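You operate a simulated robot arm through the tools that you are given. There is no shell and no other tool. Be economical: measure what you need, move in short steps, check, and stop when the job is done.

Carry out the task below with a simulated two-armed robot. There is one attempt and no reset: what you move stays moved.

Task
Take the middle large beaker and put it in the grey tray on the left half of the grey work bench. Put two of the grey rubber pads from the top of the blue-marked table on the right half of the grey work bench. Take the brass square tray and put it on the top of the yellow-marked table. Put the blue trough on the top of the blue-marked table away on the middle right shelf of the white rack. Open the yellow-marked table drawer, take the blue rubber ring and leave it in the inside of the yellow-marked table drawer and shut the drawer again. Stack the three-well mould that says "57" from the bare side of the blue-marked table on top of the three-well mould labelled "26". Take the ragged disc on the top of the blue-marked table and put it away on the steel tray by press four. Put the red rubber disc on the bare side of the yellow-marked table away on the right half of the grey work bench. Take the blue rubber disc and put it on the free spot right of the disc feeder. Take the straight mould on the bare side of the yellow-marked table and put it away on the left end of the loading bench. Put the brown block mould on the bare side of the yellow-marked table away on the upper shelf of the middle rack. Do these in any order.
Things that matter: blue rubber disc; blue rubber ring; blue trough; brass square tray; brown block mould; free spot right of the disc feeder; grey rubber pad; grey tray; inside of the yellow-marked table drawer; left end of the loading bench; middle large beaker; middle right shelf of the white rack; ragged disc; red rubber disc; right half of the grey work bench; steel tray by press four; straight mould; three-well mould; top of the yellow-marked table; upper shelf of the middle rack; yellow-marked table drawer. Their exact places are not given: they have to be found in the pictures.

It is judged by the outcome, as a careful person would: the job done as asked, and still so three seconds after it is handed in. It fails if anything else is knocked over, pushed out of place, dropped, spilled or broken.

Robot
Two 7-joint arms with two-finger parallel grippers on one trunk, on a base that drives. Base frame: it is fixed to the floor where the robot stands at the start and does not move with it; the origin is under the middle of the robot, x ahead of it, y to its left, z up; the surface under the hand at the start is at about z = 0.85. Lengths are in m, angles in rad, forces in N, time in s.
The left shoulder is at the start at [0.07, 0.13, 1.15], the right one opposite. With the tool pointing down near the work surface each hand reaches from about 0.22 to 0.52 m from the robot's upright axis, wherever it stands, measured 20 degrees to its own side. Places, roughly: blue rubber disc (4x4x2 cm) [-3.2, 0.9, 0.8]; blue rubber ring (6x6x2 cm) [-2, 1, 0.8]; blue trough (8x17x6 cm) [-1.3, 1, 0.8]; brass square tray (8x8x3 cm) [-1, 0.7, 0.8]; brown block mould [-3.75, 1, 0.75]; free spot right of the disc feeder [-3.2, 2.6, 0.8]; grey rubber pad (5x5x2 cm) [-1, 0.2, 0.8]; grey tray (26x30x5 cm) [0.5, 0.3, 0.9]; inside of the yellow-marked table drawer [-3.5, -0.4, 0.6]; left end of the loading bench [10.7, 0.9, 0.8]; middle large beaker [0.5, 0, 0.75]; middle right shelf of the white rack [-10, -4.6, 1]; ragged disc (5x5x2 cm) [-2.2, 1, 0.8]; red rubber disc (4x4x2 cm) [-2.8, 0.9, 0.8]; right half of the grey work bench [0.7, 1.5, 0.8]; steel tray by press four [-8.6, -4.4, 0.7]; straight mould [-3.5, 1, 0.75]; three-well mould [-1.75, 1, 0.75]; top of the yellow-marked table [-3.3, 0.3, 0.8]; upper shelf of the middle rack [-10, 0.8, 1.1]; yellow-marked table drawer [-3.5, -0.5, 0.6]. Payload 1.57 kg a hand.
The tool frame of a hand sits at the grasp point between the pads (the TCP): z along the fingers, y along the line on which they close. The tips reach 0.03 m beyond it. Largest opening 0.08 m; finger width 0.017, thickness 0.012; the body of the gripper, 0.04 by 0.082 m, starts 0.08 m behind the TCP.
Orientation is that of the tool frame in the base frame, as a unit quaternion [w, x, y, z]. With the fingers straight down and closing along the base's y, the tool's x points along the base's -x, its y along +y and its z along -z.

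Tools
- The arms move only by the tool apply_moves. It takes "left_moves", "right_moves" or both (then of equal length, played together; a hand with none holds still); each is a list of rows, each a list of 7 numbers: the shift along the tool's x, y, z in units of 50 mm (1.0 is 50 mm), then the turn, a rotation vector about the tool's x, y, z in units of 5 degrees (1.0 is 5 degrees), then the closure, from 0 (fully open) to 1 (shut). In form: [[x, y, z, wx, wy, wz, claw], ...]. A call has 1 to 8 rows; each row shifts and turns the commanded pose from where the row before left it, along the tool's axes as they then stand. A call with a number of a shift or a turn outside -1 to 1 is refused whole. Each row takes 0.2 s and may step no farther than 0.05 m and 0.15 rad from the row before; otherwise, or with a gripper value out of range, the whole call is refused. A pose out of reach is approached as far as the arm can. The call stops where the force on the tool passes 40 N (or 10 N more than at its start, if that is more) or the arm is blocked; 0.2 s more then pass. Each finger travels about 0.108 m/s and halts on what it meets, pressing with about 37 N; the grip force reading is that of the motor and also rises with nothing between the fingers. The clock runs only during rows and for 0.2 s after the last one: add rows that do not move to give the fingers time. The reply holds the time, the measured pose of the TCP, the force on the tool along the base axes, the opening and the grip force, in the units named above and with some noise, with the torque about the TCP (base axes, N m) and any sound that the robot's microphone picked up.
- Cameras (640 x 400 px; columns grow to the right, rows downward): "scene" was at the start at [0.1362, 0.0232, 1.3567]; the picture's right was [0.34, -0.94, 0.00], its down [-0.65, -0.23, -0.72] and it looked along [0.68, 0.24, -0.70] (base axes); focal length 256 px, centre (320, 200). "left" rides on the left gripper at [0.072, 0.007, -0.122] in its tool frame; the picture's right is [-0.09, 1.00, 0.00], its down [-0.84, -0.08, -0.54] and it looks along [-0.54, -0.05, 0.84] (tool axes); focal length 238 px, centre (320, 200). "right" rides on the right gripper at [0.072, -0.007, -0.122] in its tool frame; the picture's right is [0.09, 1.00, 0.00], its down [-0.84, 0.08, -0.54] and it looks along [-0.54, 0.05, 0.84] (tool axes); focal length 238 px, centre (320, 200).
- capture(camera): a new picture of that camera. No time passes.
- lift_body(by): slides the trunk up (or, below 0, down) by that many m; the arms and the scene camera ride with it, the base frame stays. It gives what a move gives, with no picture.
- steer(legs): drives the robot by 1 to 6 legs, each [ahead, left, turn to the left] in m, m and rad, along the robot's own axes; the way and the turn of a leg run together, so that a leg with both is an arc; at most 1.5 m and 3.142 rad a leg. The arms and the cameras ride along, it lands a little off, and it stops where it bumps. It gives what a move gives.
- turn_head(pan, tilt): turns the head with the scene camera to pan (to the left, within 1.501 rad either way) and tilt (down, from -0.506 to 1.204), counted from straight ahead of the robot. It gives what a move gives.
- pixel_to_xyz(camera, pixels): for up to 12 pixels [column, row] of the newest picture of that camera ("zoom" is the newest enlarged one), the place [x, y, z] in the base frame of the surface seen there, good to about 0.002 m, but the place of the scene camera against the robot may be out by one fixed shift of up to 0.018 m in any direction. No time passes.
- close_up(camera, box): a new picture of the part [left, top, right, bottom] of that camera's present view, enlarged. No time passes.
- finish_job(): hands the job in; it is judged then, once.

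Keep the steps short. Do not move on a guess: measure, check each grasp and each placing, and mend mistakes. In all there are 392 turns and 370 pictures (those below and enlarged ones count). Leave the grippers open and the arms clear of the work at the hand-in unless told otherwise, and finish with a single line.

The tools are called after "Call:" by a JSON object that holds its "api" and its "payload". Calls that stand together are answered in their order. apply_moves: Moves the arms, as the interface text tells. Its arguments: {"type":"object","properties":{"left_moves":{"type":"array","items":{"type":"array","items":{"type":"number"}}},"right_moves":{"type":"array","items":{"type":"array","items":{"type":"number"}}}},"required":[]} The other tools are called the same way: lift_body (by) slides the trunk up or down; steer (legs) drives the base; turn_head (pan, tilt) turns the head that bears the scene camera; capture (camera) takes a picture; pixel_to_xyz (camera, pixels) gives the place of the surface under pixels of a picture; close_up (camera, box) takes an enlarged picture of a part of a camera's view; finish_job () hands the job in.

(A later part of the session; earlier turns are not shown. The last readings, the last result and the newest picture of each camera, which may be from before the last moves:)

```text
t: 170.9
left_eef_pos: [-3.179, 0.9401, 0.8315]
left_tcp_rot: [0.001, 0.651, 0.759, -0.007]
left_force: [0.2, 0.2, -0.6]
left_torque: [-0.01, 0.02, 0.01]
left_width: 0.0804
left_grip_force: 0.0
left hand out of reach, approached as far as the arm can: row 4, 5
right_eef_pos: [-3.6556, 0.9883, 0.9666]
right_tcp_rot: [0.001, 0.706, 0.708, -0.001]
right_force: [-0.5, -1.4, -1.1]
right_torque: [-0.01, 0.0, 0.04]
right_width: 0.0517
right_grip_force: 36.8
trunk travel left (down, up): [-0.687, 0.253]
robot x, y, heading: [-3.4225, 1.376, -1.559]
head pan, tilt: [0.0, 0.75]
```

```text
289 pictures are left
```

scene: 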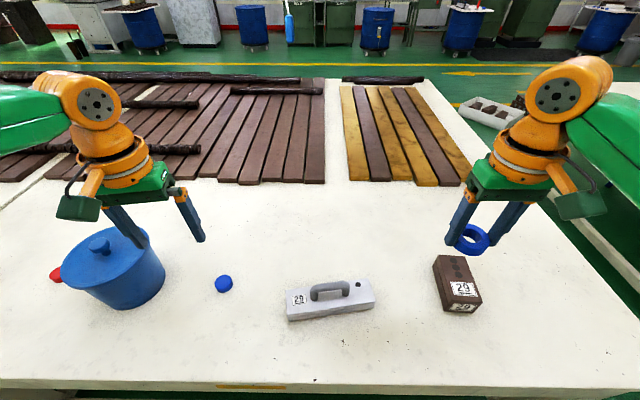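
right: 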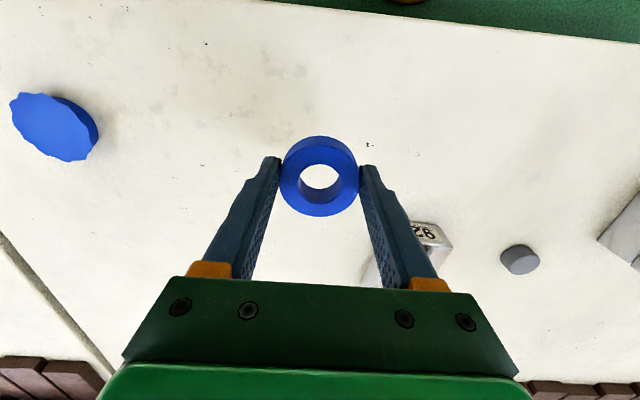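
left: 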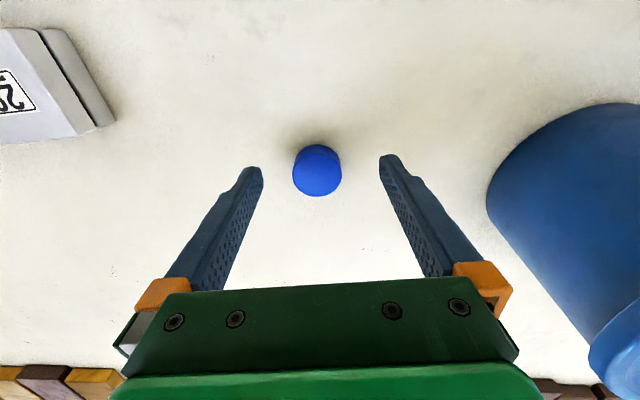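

At the far limit, so I bring the base 5 cm closer and pull the hand back accordingly.

Call:
{"api": "apply_moves", "payload": {"left_moves": [[0.5, 0, -0.6, 0, 0, 0, 0], [0.5, 0, -0.2, 0, 0, 0, 0], [0, 0, 0, 0, 0, 0, 0]]}}

Call:
{"api": "steer", "payload": {"legs": [[0.055, 0, -0.012]]}}

Call:
{"api": "capture", "payload": {"camera": "left"}}

```text
t: 171.7
left_eef_pos: [-3.1869, 0.9885, 0.8707]
left_tcp_rot: [0.001, 0.65, 0.76, -0.005]
left_force: [0.9, -0.3, 0.0]
left_torque: [0.03, 0.0, 0.03]
left_width: 0.0802
left_grip_force: 0.1
right_eef_pos: [-3.6553, 0.9861, 0.9656]
right_tcp_rot: [-0.001, 0.706, 0.709, 0.001]
right_force: [-0.6, -0.3, -0.2]
right_torque: [-0.01, 0.03, 0.02]
right_width: 0.0518
right_grip_force: 37.1
trunk travel left (down, up): [-0.687, 0.253]
robot x, y, heading: [-3.422, 1.3754, -1.556]
head pan, tilt: [0.0, 0.75]
```

```text
t: 172.6
left_eef_pos: [-3.1906, 0.9332, 0.8734]
left_tcp_rot: [0.002, 0.655, 0.755, -0.007]
left_force: [0.0, 0.2, 0.8]
left_torque: [0.01, 0.0, -0.04]
left_width: 0.0803
left_grip_force: 0.2
right_eef_pos: [-3.6609, 0.9387, 0.9674]
right_tcp_rot: [0.0, 0.71, 0.704, -0.002]
right_force: [-0.9, 0.1, 0.1]
right_torque: [-0.03, -0.04, 0.01]
right_width: 0.0519
right_grip_force: 37.0
trunk travel left (down, up): [-0.687, 0.253]
robot x, y, heading: [-3.4245, 1.3214, -1.569]
head pan, tilt: [0.0, 0.75]
```

```text
288 pictures are left
```

left: 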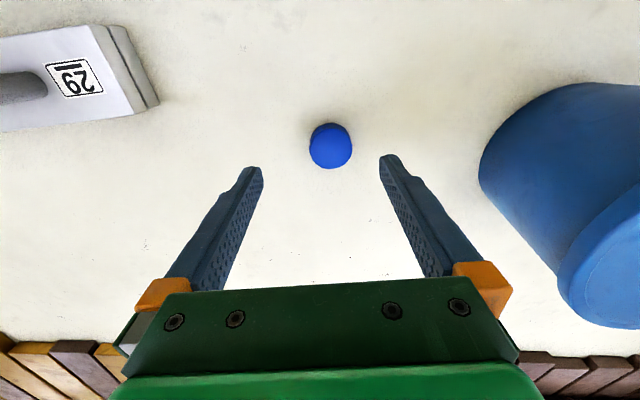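

Call:
{"api": "apply_moves", "payload": {"left_moves": [[-0.11, 0.21, 0.3, 0, 0, 0, 0], [0, 0, 0.6, 0, 0, 0, 0], [0, 0, 0.58, 0, 0, 0, 0], [0, 0, 0, 0, 0, 0, 1], [0, 0, 0, 0, 0, 0, 1], [0, 0, 0, 0, 0, 0, 1], [0, 0, -0.6, 0, 0, 0, 1], [0, 0, -0.6, 0, 0, 0, 1]]}}

Call:
{"api": "capture", "payload": {"camera": "left"}}

```text
t: 174.4
left_eef_pos: [-3.18, 0.9275, 0.8572]
left_tcp_rot: [0.002, 0.655, 0.755, -0.006]
left_force: [-0.2, 0.1, -0.1]
left_torque: [0.0, 0.0, 0.0]
left_width: 0.0384
left_grip_force: 37.1
right_eef_pos: [-3.6599, 0.9357, 0.9666]
right_tcp_rot: [0.0, 0.711, 0.704, 0.0]
right_force: [0.0, -0.6, -0.4]
right_torque: [0.01, 0.05, 0.01]
right_width: 0.0519
right_grip_force: 37.0
trunk travel left (down, up): [-0.687, 0.253]
robot x, y, heading: [-3.4255, 1.3239, -1.569]
head pan, tilt: [0.0, 0.75]
```

```text
287 pictures are left
```

left: 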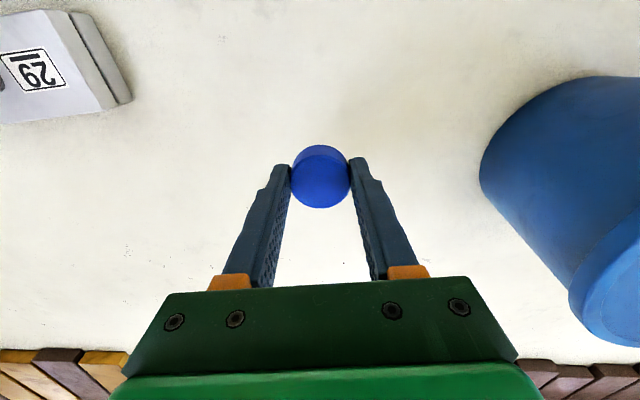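

The blue disc is held. I raise the trunk, back to the middle of the aisle and turn to the wall bench.

Call:
{"api": "lift_body", "payload": {"by": 0.17}}

Call:
{"api": "steer", "payload": {"legs": [[-0.26, 0, 0], [0, 0, 3.14]]}}

Call:
{"api": "turn_head", "payload": {"pan": 0.0, "tilt": 0.6}}

Call:
{"api": "capture", "payload": {"camera": "scene"}}

```text
t: 176.3
left_eef_pos: [-3.1795, 0.9263, 1.0266]
left_tcp_rot: [0.002, 0.655, 0.756, -0.006]
left_force: [-0.1, -0.8, -1.0]
left_torque: [0.02, 0.01, 0.0]
left_width: 0.0383
left_grip_force: 37.1
right_eef_pos: [-3.6599, 0.9362, 1.1365]
right_tcp_rot: [0.0, 0.71, 0.704, 0.001]
right_force: [0.0, -0.1, -1.1]
right_torque: [0.01, 0.0, -0.02]
right_width: 0.0518
right_grip_force: 36.8
trunk travel left (down, up): [-0.857, 0.083]
robot x, y, heading: [-3.425, 1.3193, -1.565]
head pan, tilt: [0.0, 0.75]
```

```text
t: 185.5
left_eef_pos: [-3.6597, 1.978, 1.0271]
left_tcp_rot: [-0.006, 0.748, -0.664, -0.001]
left_force: [-0.3, 1.4, -0.8]
left_torque: [0.01, -0.03, -0.01]
left_width: 0.0384
left_grip_force: 37.4
right_eef_pos: [-3.1793, 1.9585, 1.1368]
right_tcp_rot: [0.0, -0.697, 0.717, 0.0]
right_force: [0.7, -0.6, -0.5]
right_torque: [0.01, -0.02, 0.0]
right_width: 0.0514
right_grip_force: 37.0
trunk travel left (down, up): [-0.857, 0.083]
robot x, y, heading: [-3.4241, 1.5798, 1.549]
head pan, tilt: [0.0, 0.75]
```

```text
t: 186.2
left_eef_pos: [-3.6591, 1.9766, 1.0265]
left_tcp_rot: [-0.006, 0.749, -0.663, -0.001]
left_force: [-0.2, 0.4, 0.4]
left_torque: [-0.03, -0.01, -0.01]
left_width: 0.0383
left_grip_force: 37.2
right_eef_pos: [-3.1794, 1.9589, 1.1368]
right_tcp_rot: [0.0, -0.697, 0.717, 0.0]
right_force: [-0.6, -0.2, -0.7]
right_torque: [0.01, -0.01, 0.01]
right_width: 0.0516
right_grip_force: 37.0
trunk travel left (down, up): [-0.857, 0.083]
robot x, y, heading: [-3.4251, 1.5791, 1.549]
head pan, tilt: [0.0, 0.6]
```

```text
286 pictures are left
```

scene: 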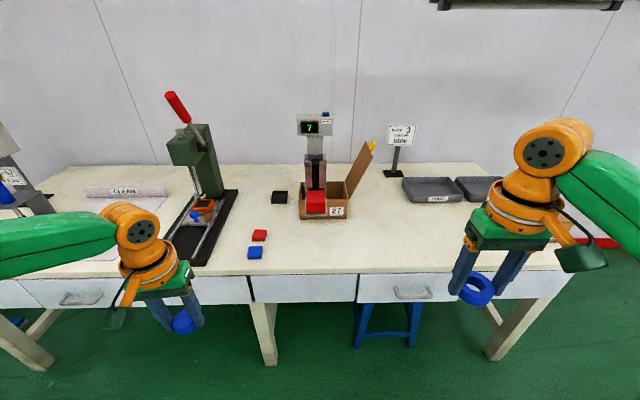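

Call:
{"api": "close_up", "payload": {"camera": "scene", "box": [150, 80, 500, 290]}}

Call:
{"api": "pixel_to_xyz", "payload": {"camera": "scene", "pixels": [[370, 230], [315, 200], [305, 220], [345, 215], [258, 235], [254, 252], [278, 197], [390, 175], [430, 190], [310, 125], [365, 245], [400, 215]]}}

```text
1.83 times, centred on (325, 185) of scene
```

zoom: 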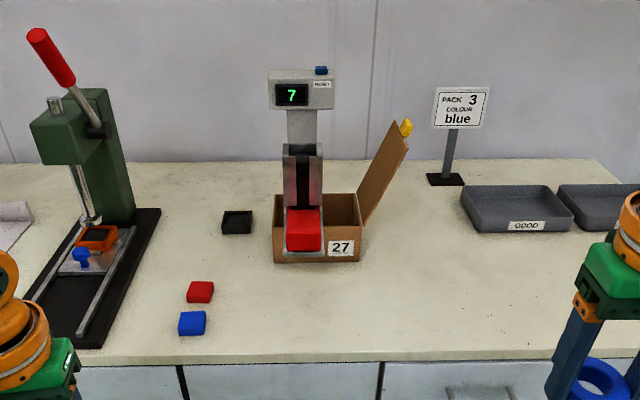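

```text
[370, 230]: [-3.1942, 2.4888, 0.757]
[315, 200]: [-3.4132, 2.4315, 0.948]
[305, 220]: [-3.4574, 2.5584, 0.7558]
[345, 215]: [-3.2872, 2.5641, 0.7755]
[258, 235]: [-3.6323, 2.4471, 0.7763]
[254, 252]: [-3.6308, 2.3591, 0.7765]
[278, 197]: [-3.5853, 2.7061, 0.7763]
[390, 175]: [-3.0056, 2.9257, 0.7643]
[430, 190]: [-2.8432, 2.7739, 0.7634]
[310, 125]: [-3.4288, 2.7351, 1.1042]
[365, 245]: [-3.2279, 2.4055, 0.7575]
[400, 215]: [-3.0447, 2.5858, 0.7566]
```

Call:
{"api": "pixel_to_xyz", "payload": {"camera": "scene", "pixels": [[372, 147], [352, 185], [360, 170], [365, 310], [415, 310], [420, 345], [358, 345], [404, 185], [400, 200], [330, 213], [355, 275], [340, 262]]}}

```text
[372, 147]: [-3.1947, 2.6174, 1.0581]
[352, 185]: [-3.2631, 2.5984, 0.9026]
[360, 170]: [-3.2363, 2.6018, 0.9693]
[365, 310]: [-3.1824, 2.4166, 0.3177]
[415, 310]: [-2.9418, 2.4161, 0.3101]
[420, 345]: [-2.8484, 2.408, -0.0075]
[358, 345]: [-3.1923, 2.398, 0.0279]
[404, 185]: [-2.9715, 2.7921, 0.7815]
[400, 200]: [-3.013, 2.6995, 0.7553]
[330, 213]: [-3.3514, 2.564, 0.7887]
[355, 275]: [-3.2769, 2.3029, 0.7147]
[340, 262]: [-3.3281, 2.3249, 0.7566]
```

The feeder's chute stands close to where my left elbow would pass. I look left to locate the elbow relative to the hand.

Call:
{"api": "pixel_to_xyz", "payload": {"camera": "scene", "pixels": [[314, 160], [305, 180], [325, 180], [312, 130], [330, 125], [302, 207], [328, 205]]}}

Call:
{"api": "turn_head", "payload": {"pan": 0.8, "tilt": 0.5}}

Call:
{"api": "capture", "payload": {"camera": "scene"}}

```text
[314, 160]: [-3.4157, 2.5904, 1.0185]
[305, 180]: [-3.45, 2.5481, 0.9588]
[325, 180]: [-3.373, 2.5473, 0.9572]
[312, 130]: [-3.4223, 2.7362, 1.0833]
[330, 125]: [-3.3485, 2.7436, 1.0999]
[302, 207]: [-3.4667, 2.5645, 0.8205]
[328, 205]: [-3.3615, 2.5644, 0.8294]
```

```text
t: 187.3
left_eef_pos: [-3.6604, 1.9787, 1.0254]
left_tcp_rot: [-0.005, 0.749, -0.663, -0.002]
left_force: [0.6, 0.6, -0.3]
left_torque: [-0.01, 0.01, 0.01]
left_width: 0.0383
left_grip_force: 36.6
right_eef_pos: [-3.1791, 1.9594, 1.1363]
right_tcp_rot: [0.0, -0.697, 0.718, 0.0]
right_force: [0.3, -0.3, -0.2]
right_torque: [-0.02, 0.01, 0.01]
right_width: 0.0516
right_grip_force: 36.6
trunk travel left (down, up): [-0.857, 0.083]
robot x, y, heading: [-3.424, 1.5783, 1.554]
head pan, tilt: [0.799, 0.499]
```

```text
284 pictures are left
```

scene: 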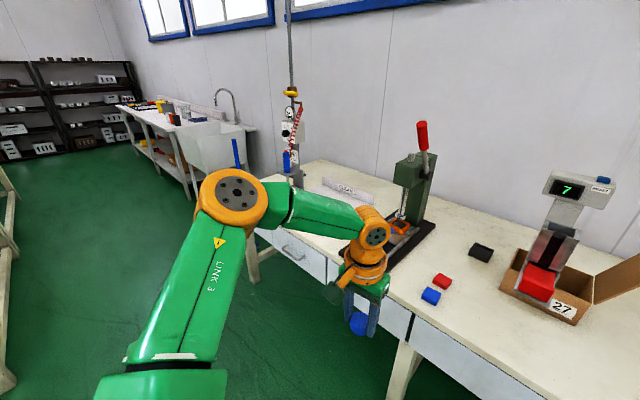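

Call:
{"api": "pixel_to_xyz", "payload": {"camera": "scene", "pixels": [[232, 190], [265, 200], [310, 213], [345, 225], [375, 235], [215, 280], [200, 200], [290, 200]]}}

```text
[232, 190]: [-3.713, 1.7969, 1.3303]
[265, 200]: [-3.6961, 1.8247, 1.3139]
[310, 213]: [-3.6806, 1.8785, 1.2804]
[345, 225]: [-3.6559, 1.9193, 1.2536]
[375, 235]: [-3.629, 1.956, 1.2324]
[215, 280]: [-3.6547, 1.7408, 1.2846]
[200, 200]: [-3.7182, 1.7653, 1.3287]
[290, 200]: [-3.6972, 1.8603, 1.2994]
```

The elbow is high and just behind the wrist, so it will clear the feeder. I drive to the free spot.

Call:
{"api": "steer", "payload": {"legs": [[0, -0.53, 0.015], [0.47, 0, 0]]}}

Call:
{"api": "turn_head", "payload": {"pan": 0.3, "tilt": 0.75}}

Call:
{"api": "capture", "payload": {"camera": "scene"}}

Call:
{"api": "capture", "payload": {"camera": "left"}}

```text
t: 192.8
left_eef_pos: [-3.1306, 2.4313, 1.0275]
left_tcp_rot: [-0.007, 0.755, -0.656, -0.003]
left_force: [0.6, 0.4, -0.4]
left_torque: [0.03, 0.02, -0.01]
left_width: 0.0387
left_grip_force: 36.7
right_eef_pos: [-2.6494, 2.421, 1.1381]
right_tcp_rot: [0.001, -0.704, 0.71, 0.001]
right_force: [1.4, -0.2, -0.9]
right_torque: [0.03, 0.0, -0.02]
right_width: 0.0514
right_grip_force: 36.7
trunk travel left (down, up): [-0.857, 0.083]
robot x, y, heading: [-2.8875, 2.0396, 1.566]
head pan, tilt: [0.799, 0.499]
```

```text
t: 193.7
left_eef_pos: [-3.1297, 2.4317, 1.0272]
left_tcp_rot: [-0.006, 0.754, -0.656, -0.001]
left_force: [0.9, -0.1, -0.7]
left_torque: [-0.01, 0.01, -0.01]
left_width: 0.0384
left_grip_force: 36.7
right_eef_pos: [-2.6502, 2.4239, 1.1361]
right_tcp_rot: [0.0, -0.703, 0.711, 0.0]
right_force: [0.1, -0.2, -0.6]
right_torque: [0.04, 0.02, -0.02]
right_width: 0.0517
right_grip_force: 36.5
trunk travel left (down, up): [-0.857, 0.083]
robot x, y, heading: [-2.888, 2.0385, 1.574]
head pan, tilt: [0.3, 0.75]
```

```text
283 pictures are left
```

scene: 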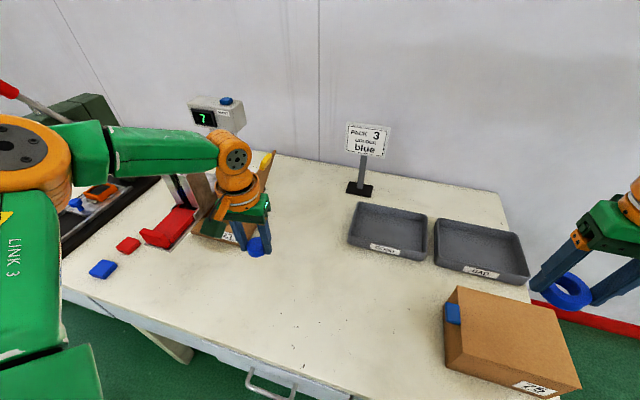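

```text
282 pictures are left
```

left: 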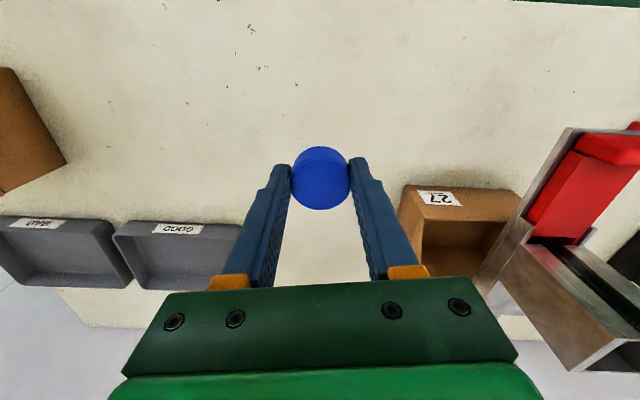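

Call:
{"api": "steer", "payload": {"legs": [[0.05, 0, 0]]}}

Call:
{"api": "lift_body", "payload": {"by": -0.12}}

Call:
{"api": "capture", "payload": {"camera": "left"}}

Call:
{"api": "pixel_to_xyz", "payload": {"camera": "left", "pixels": [[320, 100], [420, 195], [200, 150], [320, 250], [180, 230], [320, 220]]}}

```text
t: 194.7
left_eef_pos: [-3.1297, 2.4738, 1.0292]
left_tcp_rot: [-0.008, 0.755, -0.655, -0.004]
left_force: [-0.5, -1.1, -0.2]
left_torque: [0.05, -0.01, -0.02]
left_width: 0.0384
left_grip_force: 37.1
right_eef_pos: [-2.6496, 2.4636, 1.1401]
right_tcp_rot: [0.003, -0.703, 0.711, 0.003]
right_force: [0.0, -0.5, 0.0]
right_torque: [0.06, 0.0, 0.01]
right_width: 0.0515
right_grip_force: 36.8
trunk travel left (down, up): [-0.857, 0.083]
robot x, y, heading: [-2.887, 2.0858, 1.57]
head pan, tilt: [0.3, 0.75]
```

```text
t: 196.2
left_eef_pos: [-3.1299, 2.481, 0.9063]
left_tcp_rot: [-0.005, 0.755, -0.656, -0.001]
left_force: [-0.2, 1.0, -0.4]
left_torque: [0.0, 0.0, -0.03]
left_width: 0.0381
left_grip_force: 37.0
right_eef_pos: [-2.6502, 2.4718, 1.0174]
right_tcp_rot: [0.0, -0.703, 0.711, 0.0]
right_force: [-0.6, -1.0, -0.6]
right_torque: [0.02, -0.01, 0.0]
right_width: 0.0513
right_grip_force: 37.1
trunk travel left (down, up): [-0.737, 0.203]
robot x, y, heading: [-2.8866, 2.0881, 1.573]
head pan, tilt: [0.3, 0.75]
```

```text
281 pictures are left
```

left: 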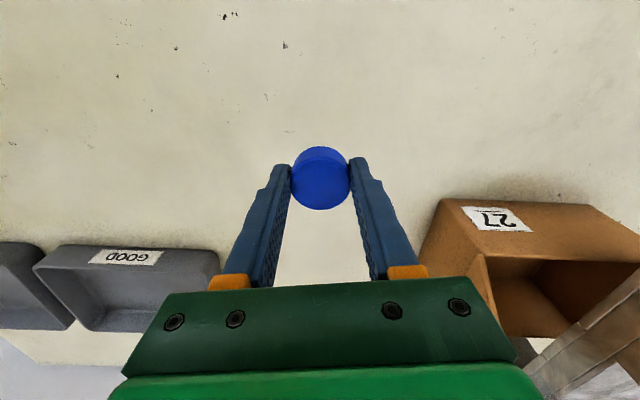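

```text
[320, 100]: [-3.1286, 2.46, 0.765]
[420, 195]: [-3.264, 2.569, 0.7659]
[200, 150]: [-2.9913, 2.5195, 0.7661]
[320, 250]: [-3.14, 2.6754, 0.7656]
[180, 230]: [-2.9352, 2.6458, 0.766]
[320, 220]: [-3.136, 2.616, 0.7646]
```

Call:
{"api": "apply_moves", "payload": {"left_moves": [[-0.2, 0, 0.7, 0, 0, 0, 1], [-0.2, 0, 0.7, 0, 0, 0, 1], [0, 0, 0.7, 0, 0, 0, 1], [0, 0, 0, 0, 0, 0, 1]]}}

```text
t: 197.2
left_eef_pos: [-3.1358, 2.4882, 0.8127]
left_tcp_rot: [-0.006, 0.755, -0.656, -0.002]
left_force: [0.4, 0.1, -0.4]
left_torque: [-0.03, 0.0, -0.04]
left_width: 0.0383
left_grip_force: 36.6
left hand out of reach, approached as far as the arm can: row 3
right_eef_pos: [-2.65, 2.472, 1.0169]
right_tcp_rot: [0.0, -0.703, 0.711, 0.0]
right_force: [-1.2, -0.2, -0.5]
right_torque: [0.01, -0.01, 0.0]
right_width: 0.0516
right_grip_force: 36.7
trunk travel left (down, up): [-0.737, 0.203]
robot x, y, heading: [-2.8878, 2.0873, 1.567]
head pan, tilt: [0.3, 0.75]
```

Near the limit; I lower the last centimetre with the trunk in small steps.

Call:
{"api": "lift_body", "payload": {"by": -0.011}}

Call:
{"api": "apply_moves", "payload": {"left_moves": [[0, 0, 0.04, 0, 0, 0, 1], [0, 0, 0, 0, 0, 0, 1]]}}

```text
t: 197.7
left_eef_pos: [-3.1348, 2.4879, 0.8026]
left_tcp_rot: [-0.006, 0.755, -0.656, -0.002]
left_force: [-0.2, 0.8, -0.5]
left_torque: [-0.02, 0.01, 0.03]
left_width: 0.0384
left_grip_force: 37.0
right_eef_pos: [-2.6501, 2.473, 1.006]
right_tcp_rot: [0.0, -0.703, 0.711, 0.0]
right_force: [-0.1, 0.1, -0.5]
right_torque: [0.0, -0.03, 0.04]
right_width: 0.0514
right_grip_force: 37.3
trunk travel left (down, up): [-0.726, 0.214]
robot x, y, heading: [-2.8836, 2.0885, 1.571]
head pan, tilt: [0.3, 0.75]
```

```text
t: 198.3
left_eef_pos: [-3.1363, 2.4863, 0.8006]
left_tcp_rot: [-0.007, 0.755, -0.656, -0.001]
left_force: [0.8, -0.7, -0.5]
left_torque: [0.01, -0.02, 0.0]
left_width: 0.038
left_grip_force: 36.8
right_eef_pos: [-2.6504, 2.4724, 1.0052]
right_tcp_rot: [0.0, -0.703, 0.711, 0.0]
right_force: [-1.0, -0.2, -0.3]
right_torque: [0.03, -0.02, -0.02]
right_width: 0.0514
right_grip_force: 37.0
trunk travel left (down, up): [-0.726, 0.214]
robot x, y, heading: [-2.8875, 2.086, 1.571]
head pan, tilt: [0.3, 0.75]
```

Call:
{"api": "apply_moves", "payload": {"left_moves": [[0, 0, 0.03, 0, 0, 0, 1], [0, 0, 0, 0, 0, 0, 0], [0, 0, 0, 0, 0, 0, 0], [0.1, 0, -0.6, 0, 0, 0, 0], [0.4, 0, -0.8, 0, 0, 0, 0], [0.4, 0, -0.8, 0, 0, 0, 0], [0.4, 0, -0.8, 0, 0, 0, 0], [0, 0, 0, 0, 0, 0, 0]]}}

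Call:
{"api": "capture", "payload": {"camera": "left"}}

```text
t: 200.1
left_eef_pos: [-3.1274, 2.4215, 0.9474]
left_tcp_rot: [-0.006, 0.755, -0.656, -0.002]
left_force: [-0.1, 0.2, -0.6]
left_torque: [0.01, 0.01, 0.01]
left_width: 0.08
left_grip_force: 0.1
right_eef_pos: [-2.6495, 2.473, 1.0048]
right_tcp_rot: [0.001, -0.703, 0.711, 0.0]
right_force: [-0.9, 0.3, -0.6]
right_torque: [-0.02, -0.02, 0.01]
right_width: 0.0517
right_grip_force: 36.5
trunk travel left (down, up): [-0.726, 0.214]
robot x, y, heading: [-2.8853, 2.0874, 1.567]
head pan, tilt: [0.3, 0.75]
```

```text
280 pictures are left
```

left: 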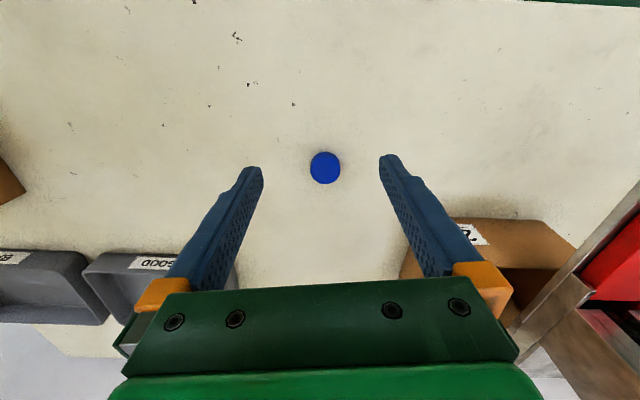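

The blue disc is placed. I back into the aisle, raise the trunk and face west to check the route round the table's far end.

Call:
{"api": "steer", "payload": {"legs": [[-0.42, 0, 0], [0, 0, 1.571]]}}

Call:
{"api": "lift_body", "payload": {"by": 0.13}}

Call:
{"api": "turn_head", "payload": {"pan": 0.3, "tilt": 0.45}}

Call:
{"api": "capture", "payload": {"camera": "scene"}}

```text
t: 206.5
left_eef_pos: [-3.2235, 1.4316, 0.9482]
left_tcp_rot: [-0.003, 0.998, 0.067, -0.006]
left_force: [-0.3, -0.1, -0.2]
left_torque: [0.0, 0.04, 0.01]
left_width: 0.0801
left_grip_force: 0.2
right_eef_pos: [-3.2702, 1.9082, 1.0059]
right_tcp_rot: [0.0, 1.0, -0.007, 0.0]
right_force: [0.1, -0.5, -0.9]
right_torque: [-0.02, 0.01, 0.03]
right_width: 0.0519
right_grip_force: 37.1
trunk travel left (down, up): [-0.726, 0.214]
robot x, y, heading: [-2.8878, 1.6669, 3.135]
head pan, tilt: [0.3, 0.75]
```

```text
t: 208.1
left_eef_pos: [-3.225, 1.4315, 1.0777]
left_tcp_rot: [-0.003, 0.998, 0.067, -0.005]
left_force: [1.0, -0.5, 0.2]
left_torque: [0.0, -0.01, -0.02]
left_width: 0.0802
left_grip_force: 0.0
right_eef_pos: [-3.2711, 1.9081, 1.1348]
right_tcp_rot: [0.0, 1.0, -0.009, 0.0]
right_force: [0.5, 0.8, -1.5]
right_torque: [0.01, -0.03, -0.02]
right_width: 0.0515
right_grip_force: 37.1
trunk travel left (down, up): [-0.856, 0.084]
robot x, y, heading: [-2.8866, 1.6657, 3.135]
head pan, tilt: [0.3, 0.75]
```

```text
t: 208.9
left_eef_pos: [-3.2239, 1.4312, 1.0786]
left_tcp_rot: [-0.003, 0.998, 0.067, -0.005]
left_force: [-0.8, -0.1, -0.3]
left_torque: [-0.01, 0.01, -0.02]
left_width: 0.0798
left_grip_force: 0.0
right_eef_pos: [-3.2713, 1.9082, 1.1356]
right_tcp_rot: [0.0, 1.0, -0.007, 0.0]
right_force: [0.6, -0.5, 0.3]
right_torque: [-0.01, 0.02, -0.01]
right_width: 0.0516
right_grip_force: 37.0
trunk travel left (down, up): [-0.856, 0.084]
robot x, y, heading: [-2.8906, 1.6723, 3.138]
head pan, tilt: [0.3, 0.45]
```

```text
279 pictures are left
```

scene: 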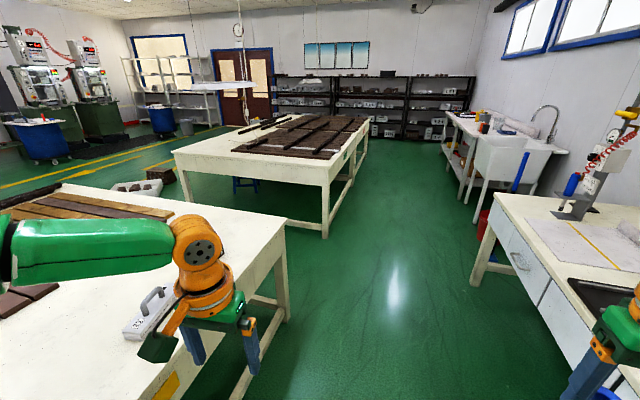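

Call:
{"api": "pixel_to_xyz", "payload": {"camera": "scene", "pixels": [[286, 222], [325, 190], [327, 236], [176, 153], [365, 130], [288, 320], [160, 172], [130, 187], [195, 205], [490, 250]]}}

```text
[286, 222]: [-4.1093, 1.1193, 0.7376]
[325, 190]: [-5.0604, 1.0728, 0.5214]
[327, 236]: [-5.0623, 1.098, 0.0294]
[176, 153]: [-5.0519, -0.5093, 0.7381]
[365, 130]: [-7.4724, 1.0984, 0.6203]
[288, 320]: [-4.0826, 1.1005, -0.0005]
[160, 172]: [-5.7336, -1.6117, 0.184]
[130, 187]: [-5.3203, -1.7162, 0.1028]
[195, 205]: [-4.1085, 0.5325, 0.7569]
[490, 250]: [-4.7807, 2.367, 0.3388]
```

The gap between the yellow table (x≈-4.11) and the next table (x≈-5.06) is 0.95 m, enough for the base with arms above the table tops. I drive through it to the drawer side.

Call:
{"api": "steer", "payload": {"legs": [[1.0, 0, 0], [0.69, 0, 0], [0, 0, 1.571]]}}

Call:
{"api": "turn_head", "payload": {"pan": 0, "tilt": 0.6}}

Call:
{"api": "capture", "payload": {"camera": "scene"}}

```text
t: 221.4
left_eef_pos: [-4.3501, 1.3379, 1.0788]
left_tcp_rot: [0.002, 0.651, 0.759, -0.006]
left_force: [0.1, 0.3, -0.1]
left_torque: [-0.01, -0.01, -0.02]
left_width: 0.08
left_grip_force: 0.1
right_eef_pos: [-4.8262, 1.2822, 1.1346]
right_tcp_rot: [0.0, 0.707, 0.708, 0.0]
right_force: [-0.7, -0.5, -0.6]
right_torque: [0.02, -0.01, 0.0]
right_width: 0.0515
right_grip_force: 36.8
trunk travel left (down, up): [-0.856, 0.084]
robot x, y, heading: [-4.5959, 1.6692, -1.565]
head pan, tilt: [0.3, 0.45]
```

```text
t: 222.2
left_eef_pos: [-4.3502, 1.3378, 1.0764]
left_tcp_rot: [0.002, 0.651, 0.759, -0.006]
left_force: [0.4, -0.4, 0.2]
left_torque: [0.0, 0.01, 0.04]
left_width: 0.0799
left_grip_force: 0.1
right_eef_pos: [-4.8266, 1.2822, 1.1355]
right_tcp_rot: [0.0, 0.707, 0.708, 0.0]
right_force: [-0.4, 0.4, -0.2]
right_torque: [0.0, -0.03, 0.02]
right_width: 0.0516
right_grip_force: 36.8
trunk travel left (down, up): [-0.856, 0.084]
robot x, y, heading: [-4.5941, 1.6646, -1.561]
head pan, tilt: [0.0, 0.6]
```

```text
278 pictures are left
```

scene: 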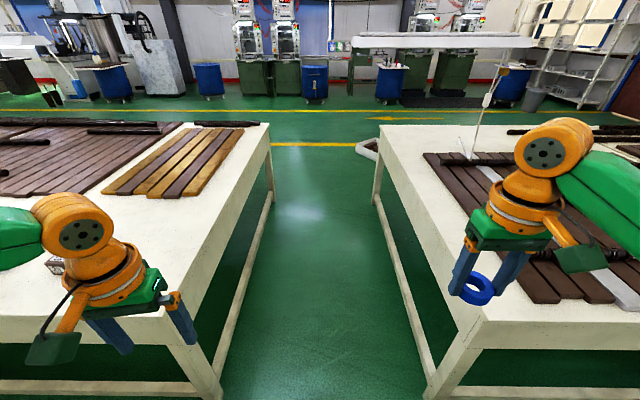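

Call:
{"api": "pixel_to_xyz", "payload": {"camera": "scene", "pixels": [[475, 148], [488, 100], [400, 42], [360, 42], [530, 42], [365, 152], [265, 125], [385, 125]]}}

```text
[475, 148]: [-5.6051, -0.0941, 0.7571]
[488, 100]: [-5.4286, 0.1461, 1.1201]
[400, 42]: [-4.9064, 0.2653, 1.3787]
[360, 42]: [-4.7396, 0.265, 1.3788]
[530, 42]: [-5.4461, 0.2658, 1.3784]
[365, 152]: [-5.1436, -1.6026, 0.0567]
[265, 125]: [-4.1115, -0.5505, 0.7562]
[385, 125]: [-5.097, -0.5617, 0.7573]
```

A lamp panel hangs at z≈1.38 over x<-4.74, so I lower the trunk 0.12, keep to the left of it (x≈-4.48) and drive through.

Call:
{"api": "lift_body", "payload": {"by": -0.12}}

Call:
{"api": "steer", "payload": {"legs": [[0, 0.11, -0.008], [1.4, 0, 0], [1.4, 0, 0]]}}

Call:
{"api": "turn_head", "payload": {"pan": 1.2, "tilt": 0.6}}

Call:
{"api": "capture", "payload": {"camera": "scene"}}

```text
t: 223.7
left_eef_pos: [-4.3505, 1.3379, 0.9579]
left_tcp_rot: [0.002, 0.652, 0.759, -0.005]
left_force: [-0.1, 0.1, 0.3]
left_torque: [0.0, -0.01, 0.02]
left_width: 0.08
left_grip_force: 0.1
right_eef_pos: [-4.8267, 1.2816, 1.0158]
right_tcp_rot: [0.0, 0.706, 0.708, 0.0]
right_force: [0.4, -0.8, -0.3]
right_torque: [0.01, 0.0, 0.02]
right_width: 0.0518
right_grip_force: 37.3
trunk travel left (down, up): [-0.736, 0.204]
robot x, y, heading: [-4.5927, 1.6686, -1.565]
head pan, tilt: [0.0, 0.6]
```

```text
t: 238.0
left_eef_pos: [-4.2385, -1.4476, 0.9576]
left_tcp_rot: [0.001, 0.652, 0.758, -0.006]
left_force: [-0.7, 0.7, 0.9]
left_torque: [0.01, -0.02, 0.02]
left_width: 0.08
left_grip_force: 0.0
right_eef_pos: [-4.7154, -1.5027, 1.0155]
right_tcp_rot: [0.001, 0.707, 0.707, -0.001]
right_force: [-0.7, 0.6, -1.1]
right_torque: [0.0, 0.0, 0.01]
right_width: 0.0516
right_grip_force: 37.5
trunk travel left (down, up): [-0.736, 0.204]
robot x, y, heading: [-4.4821, -1.116, -1.565]
head pan, tilt: [0.0, 0.6]
```

```text
t: 239.4
left_eef_pos: [-4.2383, -1.4474, 0.9575]
left_tcp_rot: [0.002, 0.652, 0.758, -0.005]
left_force: [-0.2, 1.1, 0.1]
left_torque: [0.04, -0.04, 0.0]
left_width: 0.0798
left_grip_force: 0.1
right_eef_pos: [-4.715, -1.5033, 1.0153]
right_tcp_rot: [0.0, 0.707, 0.707, 0.001]
right_force: [0.0, -0.7, -0.6]
right_torque: [-0.01, 0.02, -0.02]
right_width: 0.0517
right_grip_force: 36.8
trunk travel left (down, up): [-0.736, 0.204]
robot x, y, heading: [-4.4826, -1.1167, -1.562]
head pan, tilt: [1.201, 0.6]
```

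```text
277 pictures are left
```

scene: 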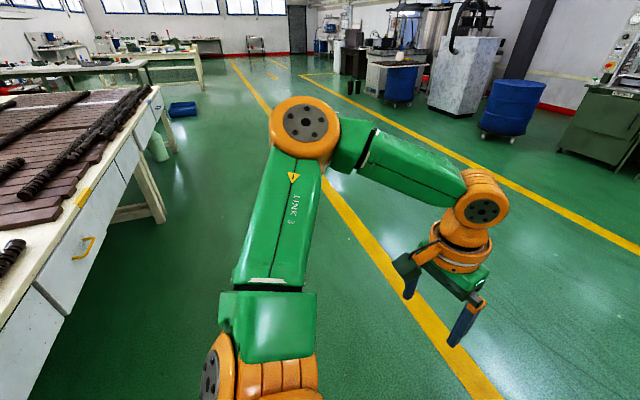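

Call:
{"api": "pixel_to_xyz", "payload": {"camera": "scene", "pixels": [[85, 248], [73, 258], [95, 238], [65, 310], [100, 215], [85, 197], [60, 250], [118, 165]]}}

Call:
{"api": "close_up", "payload": {"camera": "scene", "box": [0, 80, 200, 330]}}

```text
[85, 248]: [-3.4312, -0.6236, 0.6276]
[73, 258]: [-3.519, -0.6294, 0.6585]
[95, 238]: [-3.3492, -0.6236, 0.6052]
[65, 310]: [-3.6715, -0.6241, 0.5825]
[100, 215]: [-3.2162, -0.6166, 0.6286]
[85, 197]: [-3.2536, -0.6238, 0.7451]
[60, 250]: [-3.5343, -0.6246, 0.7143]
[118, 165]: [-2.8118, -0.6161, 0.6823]
```

```text
1.60 times, centred on (100, 205) of scene
```

zoom: 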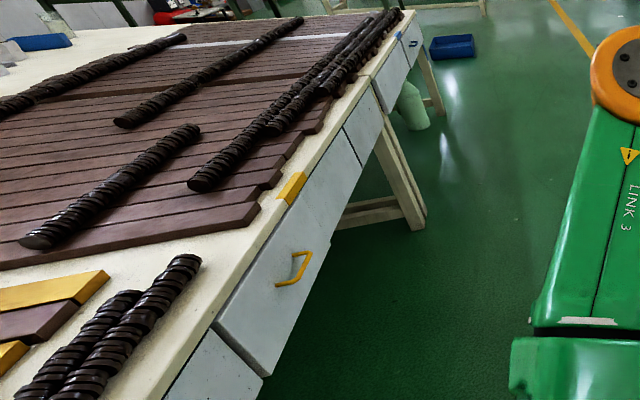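

I see the yellow-marked drawer with its yellow handle near (-3.43,-0.63,0.64). I drive along to face it, with the left hand roughly in line with the handle.

Call:
{"api": "steer", "payload": {"legs": [[0, 1.28, 0], [0, 0, 3.13]]}}

Call:
{"api": "turn_head", "payload": {"pan": 0.35, "tilt": 0.8}}

Call:
{"api": "capture", "payload": {"camera": "scene"}}

```text
t: 253.2
left_eef_pos: [-3.4169, -0.7721, 0.9576]
left_tcp_rot: [-0.006, 0.745, -0.667, -0.001]
left_force: [0.3, -0.4, 0.2]
left_torque: [0.01, 0.01, 0.03]
left_width: 0.08
left_grip_force: 0.2
right_eef_pos: [-2.9386, -0.7349, 1.0157]
right_tcp_rot: [0.0, -0.694, 0.72, 0.0]
right_force: [0.0, 0.1, -1.1]
right_torque: [0.0, -0.02, 0.02]
right_width: 0.0514
right_grip_force: 37.0
trunk travel left (down, up): [-0.736, 0.204]
robot x, y, heading: [-3.1855, -1.1128, 1.544]
head pan, tilt: [1.201, 0.6]
```

```text
t: 254.4
left_eef_pos: [-3.4165, -0.7729, 0.9578]
left_tcp_rot: [-0.006, 0.745, -0.667, -0.002]
left_force: [0.7, 0.7, 0.3]
left_torque: [0.04, 0.01, -0.01]
left_width: 0.0799
left_grip_force: 0.0
right_eef_pos: [-2.9396, -0.7355, 1.0154]
right_tcp_rot: [0.0, -0.693, 0.721, 0.0]
right_force: [-0.5, 1.0, -0.7]
right_torque: [0.01, -0.02, 0.01]
right_width: 0.0514
right_grip_force: 37.2
trunk travel left (down, up): [-0.736, 0.204]
robot x, y, heading: [-3.1855, -1.1176, 1.542]
head pan, tilt: [0.351, 0.799]
```

```text
275 pictures are left
```

scene: 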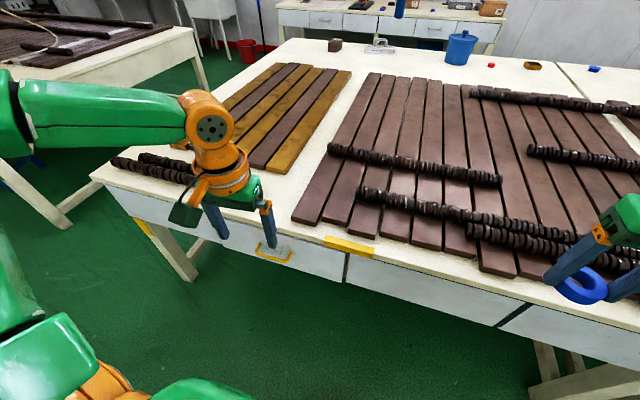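

Call:
{"api": "close_up", "payload": {"camera": "scene", "box": [180, 190, 380, 300]}}

Call:
{"api": "pixel_to_xyz", "payload": {"camera": "zoom", "pixels": [[245, 185], [260, 205], [300, 220], [335, 232], [355, 212], [250, 150], [400, 230], [510, 275], [290, 240], [300, 205], [200, 200]]}}

Call:
{"api": "capture", "payload": {"camera": "left"}}

```text
3.20 times, centred on (280, 245) of scene
```

zoom: 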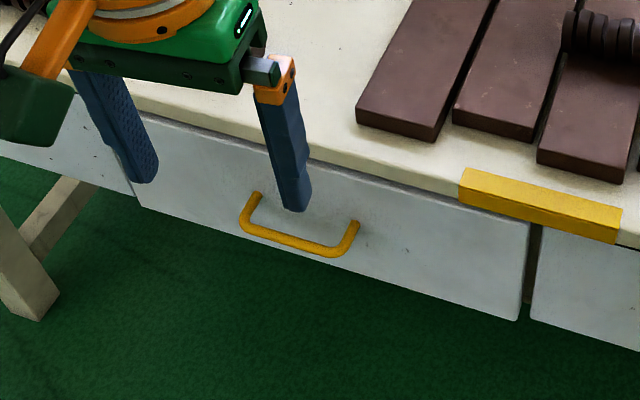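

```text
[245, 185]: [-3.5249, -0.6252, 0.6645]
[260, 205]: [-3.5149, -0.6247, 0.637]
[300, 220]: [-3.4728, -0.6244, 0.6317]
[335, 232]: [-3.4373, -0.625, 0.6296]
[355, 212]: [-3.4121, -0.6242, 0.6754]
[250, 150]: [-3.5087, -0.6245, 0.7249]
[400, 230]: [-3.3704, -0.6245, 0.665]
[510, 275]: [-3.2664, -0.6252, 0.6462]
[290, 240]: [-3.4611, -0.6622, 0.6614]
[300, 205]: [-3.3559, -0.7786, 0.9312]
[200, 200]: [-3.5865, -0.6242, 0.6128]
```

```text
273 pictures are left
```

left: 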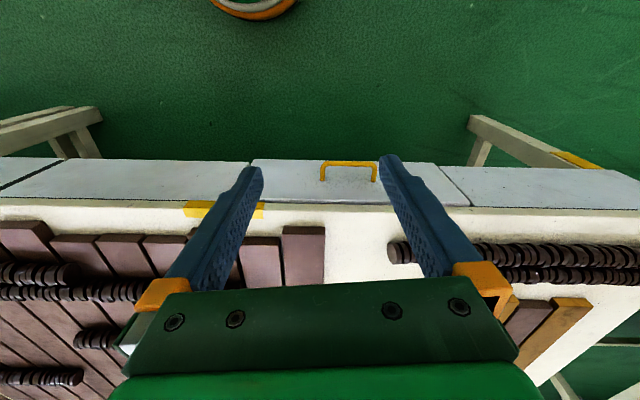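

Call:
{"api": "close_up", "payload": {"camera": "left", "box": [300, 140, 400, 205]}}

Call:
{"api": "pixel_to_xyz", "payload": {"camera": "left", "pixels": [[348, 163], [335, 163], [360, 163], [323, 170], [375, 170], [350, 185], [350, 200], [350, 150], [365, 163], [330, 164]]}}

```text
6.15 times, centred on (350, 172) of left
```

zoom: 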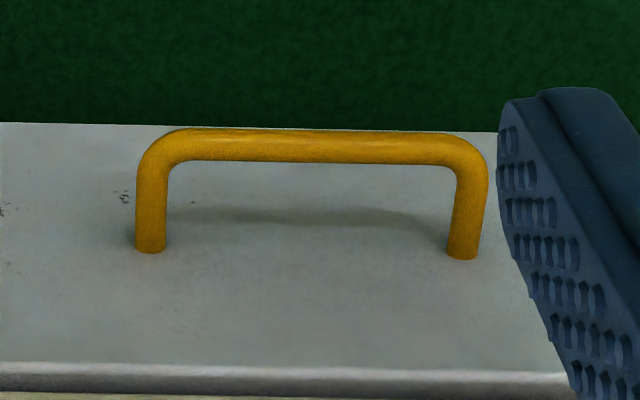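

```text
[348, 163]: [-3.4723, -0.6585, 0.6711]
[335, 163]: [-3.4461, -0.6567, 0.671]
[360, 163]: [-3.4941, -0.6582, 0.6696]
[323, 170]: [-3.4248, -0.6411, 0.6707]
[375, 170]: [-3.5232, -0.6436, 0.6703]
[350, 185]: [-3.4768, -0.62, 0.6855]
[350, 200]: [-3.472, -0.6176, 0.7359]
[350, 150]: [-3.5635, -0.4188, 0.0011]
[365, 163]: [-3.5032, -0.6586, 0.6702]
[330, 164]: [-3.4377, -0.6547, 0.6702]
```

Handle bar: y≈-0.658, z≈0.668, x from -3.525 to -3.425, with a 33 mm gap to the face. I'll hook it from above with the closed left fingers, tilted 15° so the gripper body clears the table edge. First I tuck the right hand up and back and position the base.

Call:
{"api": "apply_moves", "payload": {"right_moves": [[0.5, 0, -0.7, 0, 0, 0, 1], [0.5, 0, -0.7, 0, 0, 0, 1], [0.3, 0, -0.7, 0, 0, 0, 1], [0, 0, 0, 0, 0, 0, 1]], "left_moves": [[0, 0, 0, 0, -1, 0.4, 1], [0, 0, 0, 0, -1, 0.4, 1], [0, 0, 0, 0, -1, 0.4, 1], [0, 0, 0, 0, 0, 0, 1]]}}

Call:
{"api": "steer", "payload": {"legs": [[0.05, 0.05, 0.025]]}}

Call:
{"api": "lift_body", "payload": {"by": -0.19}}

Call:
{"api": "capture", "payload": {"camera": "left"}}

Call:
{"api": "capture", "payload": {"camera": "scene"}}

```text
t: 255.4
left_eef_pos: [-3.4172, -0.7717, 0.957]
left_tcp_rot: [-0.094, 0.703, -0.697, -0.099]
left_force: [0.5, -0.1, -0.2]
left_torque: [-0.01, -0.04, 0.01]
left_width: 0.0002
left_grip_force: 21.2
right_eef_pos: [-2.9419, -0.8002, 1.1207]
right_tcp_rot: [-0.002, -0.693, 0.721, -0.001]
right_force: [0.3, -0.2, 0.1]
right_torque: [-0.02, 0.01, -0.03]
right_width: 0.0514
right_grip_force: 37.0
trunk travel left (down, up): [-0.736, 0.204]
robot x, y, heading: [-3.1853, -1.1143, 1.543]
head pan, tilt: [0.351, 0.799]
```

```text
t: 256.4
left_eef_pos: [-3.4728, -0.7299, 0.9588]
left_tcp_rot: [-0.092, 0.711, -0.689, -0.104]
left_force: [-0.4, 1.1, -0.2]
left_torque: [0.01, 0.0, 0.04]
left_width: 0.0
left_grip_force: 20.8
right_eef_pos: [-2.9966, -0.747, 1.1209]
right_tcp_rot: [-0.001, -0.703, 0.712, 0.002]
right_force: [0.2, -0.7, 0.0]
right_torque: [-0.01, 0.01, -0.02]
right_width: 0.0516
right_grip_force: 37.1
trunk travel left (down, up): [-0.736, 0.204]
robot x, y, heading: [-3.2386, -1.0638, 1.565]
head pan, tilt: [0.351, 0.799]
```

```text
t: 258.5
left_eef_pos: [-3.4748, -0.7291, 0.7674]
left_tcp_rot: [-0.092, 0.712, -0.689, -0.1]
left_force: [-0.9, 0.8, 0.0]
left_torque: [0.0, 0.04, 0.0]
left_width: 0.0
left_grip_force: 20.7
right_eef_pos: [-3.0006, -0.744, 0.9311]
right_tcp_rot: [0.001, -0.702, 0.712, 0.0]
right_force: [-1.0, 0.1, -0.3]
right_torque: [-0.04, 0.02, -0.03]
right_width: 0.0517
right_grip_force: 36.9
trunk travel left (down, up): [-0.546, 0.394]
robot x, y, heading: [-3.2349, -1.0616, 1.574]
head pan, tilt: [0.351, 0.799]
```

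```text
271 pictures are left
```

left: 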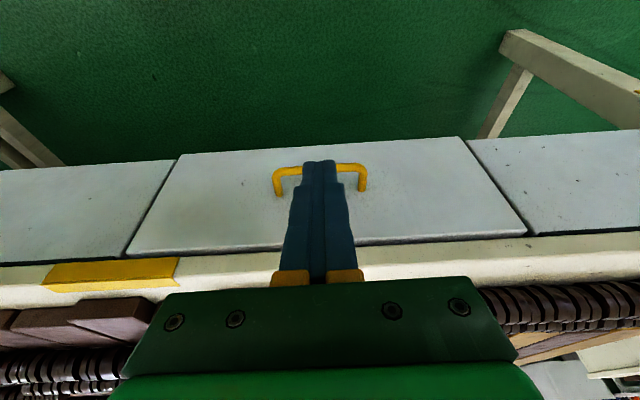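

```text
270 pictures are left
```

scene: 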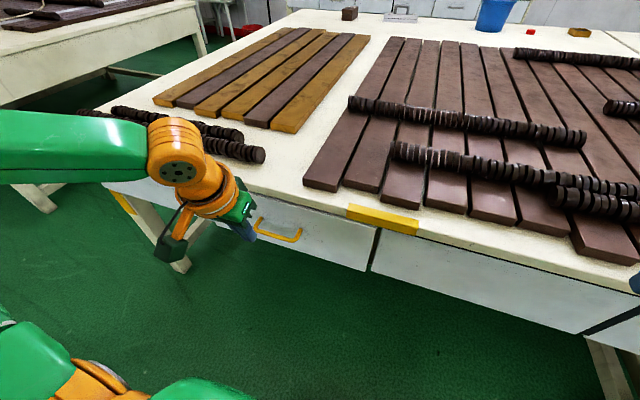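

Call:
{"api": "apply_moves", "payload": {"left_moves": [[-0.487, -0.027, 0.463, 0, 0, 0, 1], [-0.487, -0.027, 0.463, 0, 0, 0, 1], [-0.487, -0.027, 0.463, 0, 0, 0, 1], [0, 0, 0, 0, 0, 0, 1]]}}

Call:
{"api": "close_up", "payload": {"camera": "left", "box": [240, 100, 400, 260]}}

Call:
{"api": "close_up", "payload": {"camera": "scene", "box": [160, 150, 360, 290]}}

```text
t: 259.5
left_eef_pos: [-3.4742, -0.6406, 0.7213]
left_tcp_rot: [-0.092, 0.712, -0.689, -0.101]
left_force: [0.0, 0.7, -0.2]
left_torque: [0.06, 0.03, -0.05]
left_width: 0.0
left_grip_force: 21.5
right_eef_pos: [-2.9991, -0.7446, 0.9315]
right_tcp_rot: [0.0, -0.702, 0.712, 0.0]
right_force: [0.1, -0.1, 0.1]
right_torque: [-0.03, 0.01, -0.01]
right_width: 0.0517
right_grip_force: 37.2
trunk travel left (down, up): [-0.546, 0.394]
robot x, y, heading: [-3.2387, -1.0613, 1.565]
head pan, tilt: [0.351, 0.799]
```

```text
2.50 times, centred on (320, 180) of left
```

zoom: 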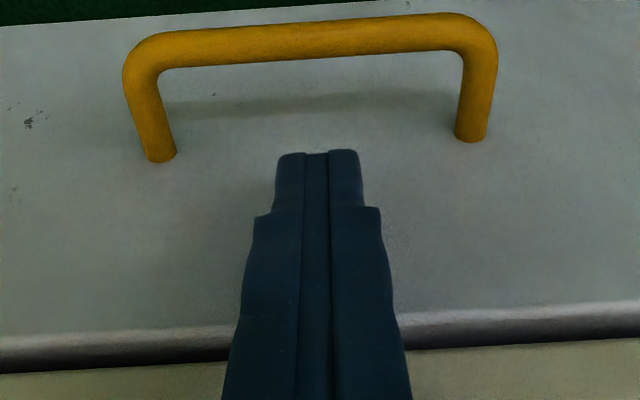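

```text
2.86 times, centred on (260, 220) of scene
```

zoom: 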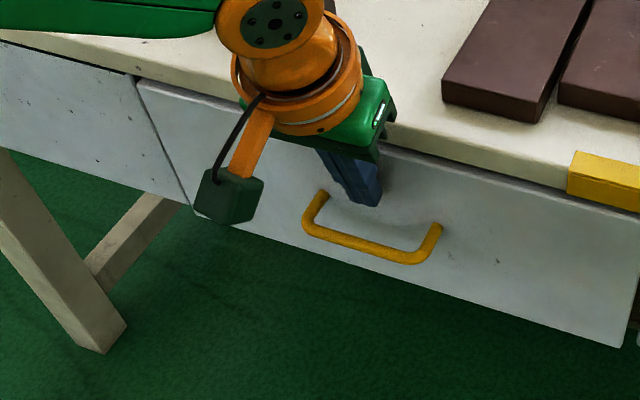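

The tips are above the gap. I lower them behind the bar.

Call:
{"api": "apply_moves", "payload": {"left_moves": [[0.08, 0, 0.28, 0, 0, 0, 1], [0.08, 0, 0.28, 0, 0, 0, 1], [0.08, 0, 0.28, 0, 0, 0, 1], [0, 0, 0, 0, 0, 0, 1]]}}

Call:
{"api": "close_up", "payload": {"camera": "left", "box": [240, 100, 400, 260]}}

```text
t: 260.5
left_eef_pos: [-3.4755, -0.6384, 0.6755]
left_tcp_rot: [-0.092, 0.712, -0.689, -0.101]
left_force: [0.1, -0.2, 0.1]
left_torque: [-0.01, -0.02, 0.04]
left_width: 0.0
left_grip_force: 21.3
right_eef_pos: [-3.0, -0.745, 0.9315]
right_tcp_rot: [0.001, -0.702, 0.712, 0.0]
right_force: [-0.1, 0.3, -0.3]
right_torque: [0.01, 0.02, 0.03]
right_width: 0.0516
right_grip_force: 37.1
trunk travel left (down, up): [-0.546, 0.394]
robot x, y, heading: [-3.2347, -1.0626, 1.566]
head pan, tilt: [0.351, 0.799]
```

```text
2.50 times, centred on (320, 180) of left
```

zoom: 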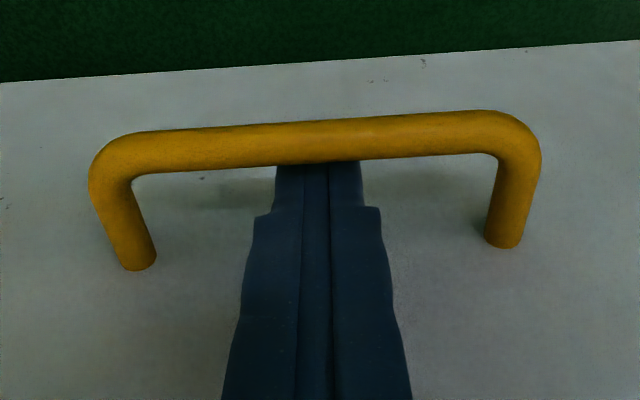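

The fingers are behind the bar. I pull the drawer open by driving back 0.24 m.

Call:
{"api": "steer", "payload": {"legs": [[-0.24, 0, 0]]}}

Call:
{"api": "capture", "payload": {"camera": "scene"}}

```text
t: 262.2
left_eef_pos: [-3.4745, -0.8774, 0.6771]
left_tcp_rot: [-0.092, 0.712, -0.689, -0.1]
left_force: [0.0, -0.2, 0.2]
left_torque: [-0.03, -0.01, -0.04]
left_width: 0.0
left_grip_force: 21.5
right_eef_pos: [-3.0002, -0.9808, 0.9308]
right_tcp_rot: [0.0, -0.702, 0.712, 0.0]
right_force: [-0.1, -0.2, -0.4]
right_torque: [0.0, 0.01, -0.01]
right_width: 0.0516
right_grip_force: 37.2
trunk travel left (down, up): [-0.546, 0.394]
robot x, y, heading: [-3.2387, -1.3035, 1.564]
head pan, tilt: [0.351, 0.799]
```

```text
266 pictures are left
```

scene: 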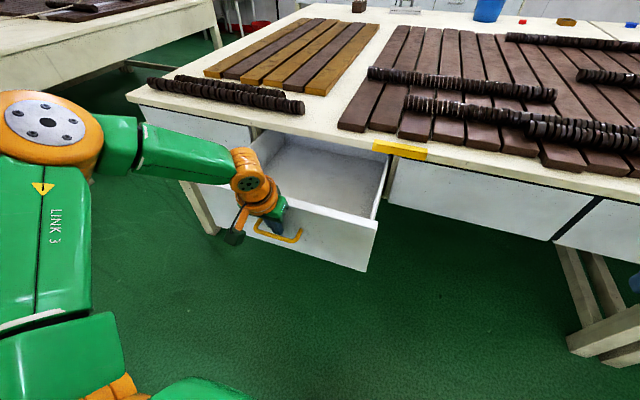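

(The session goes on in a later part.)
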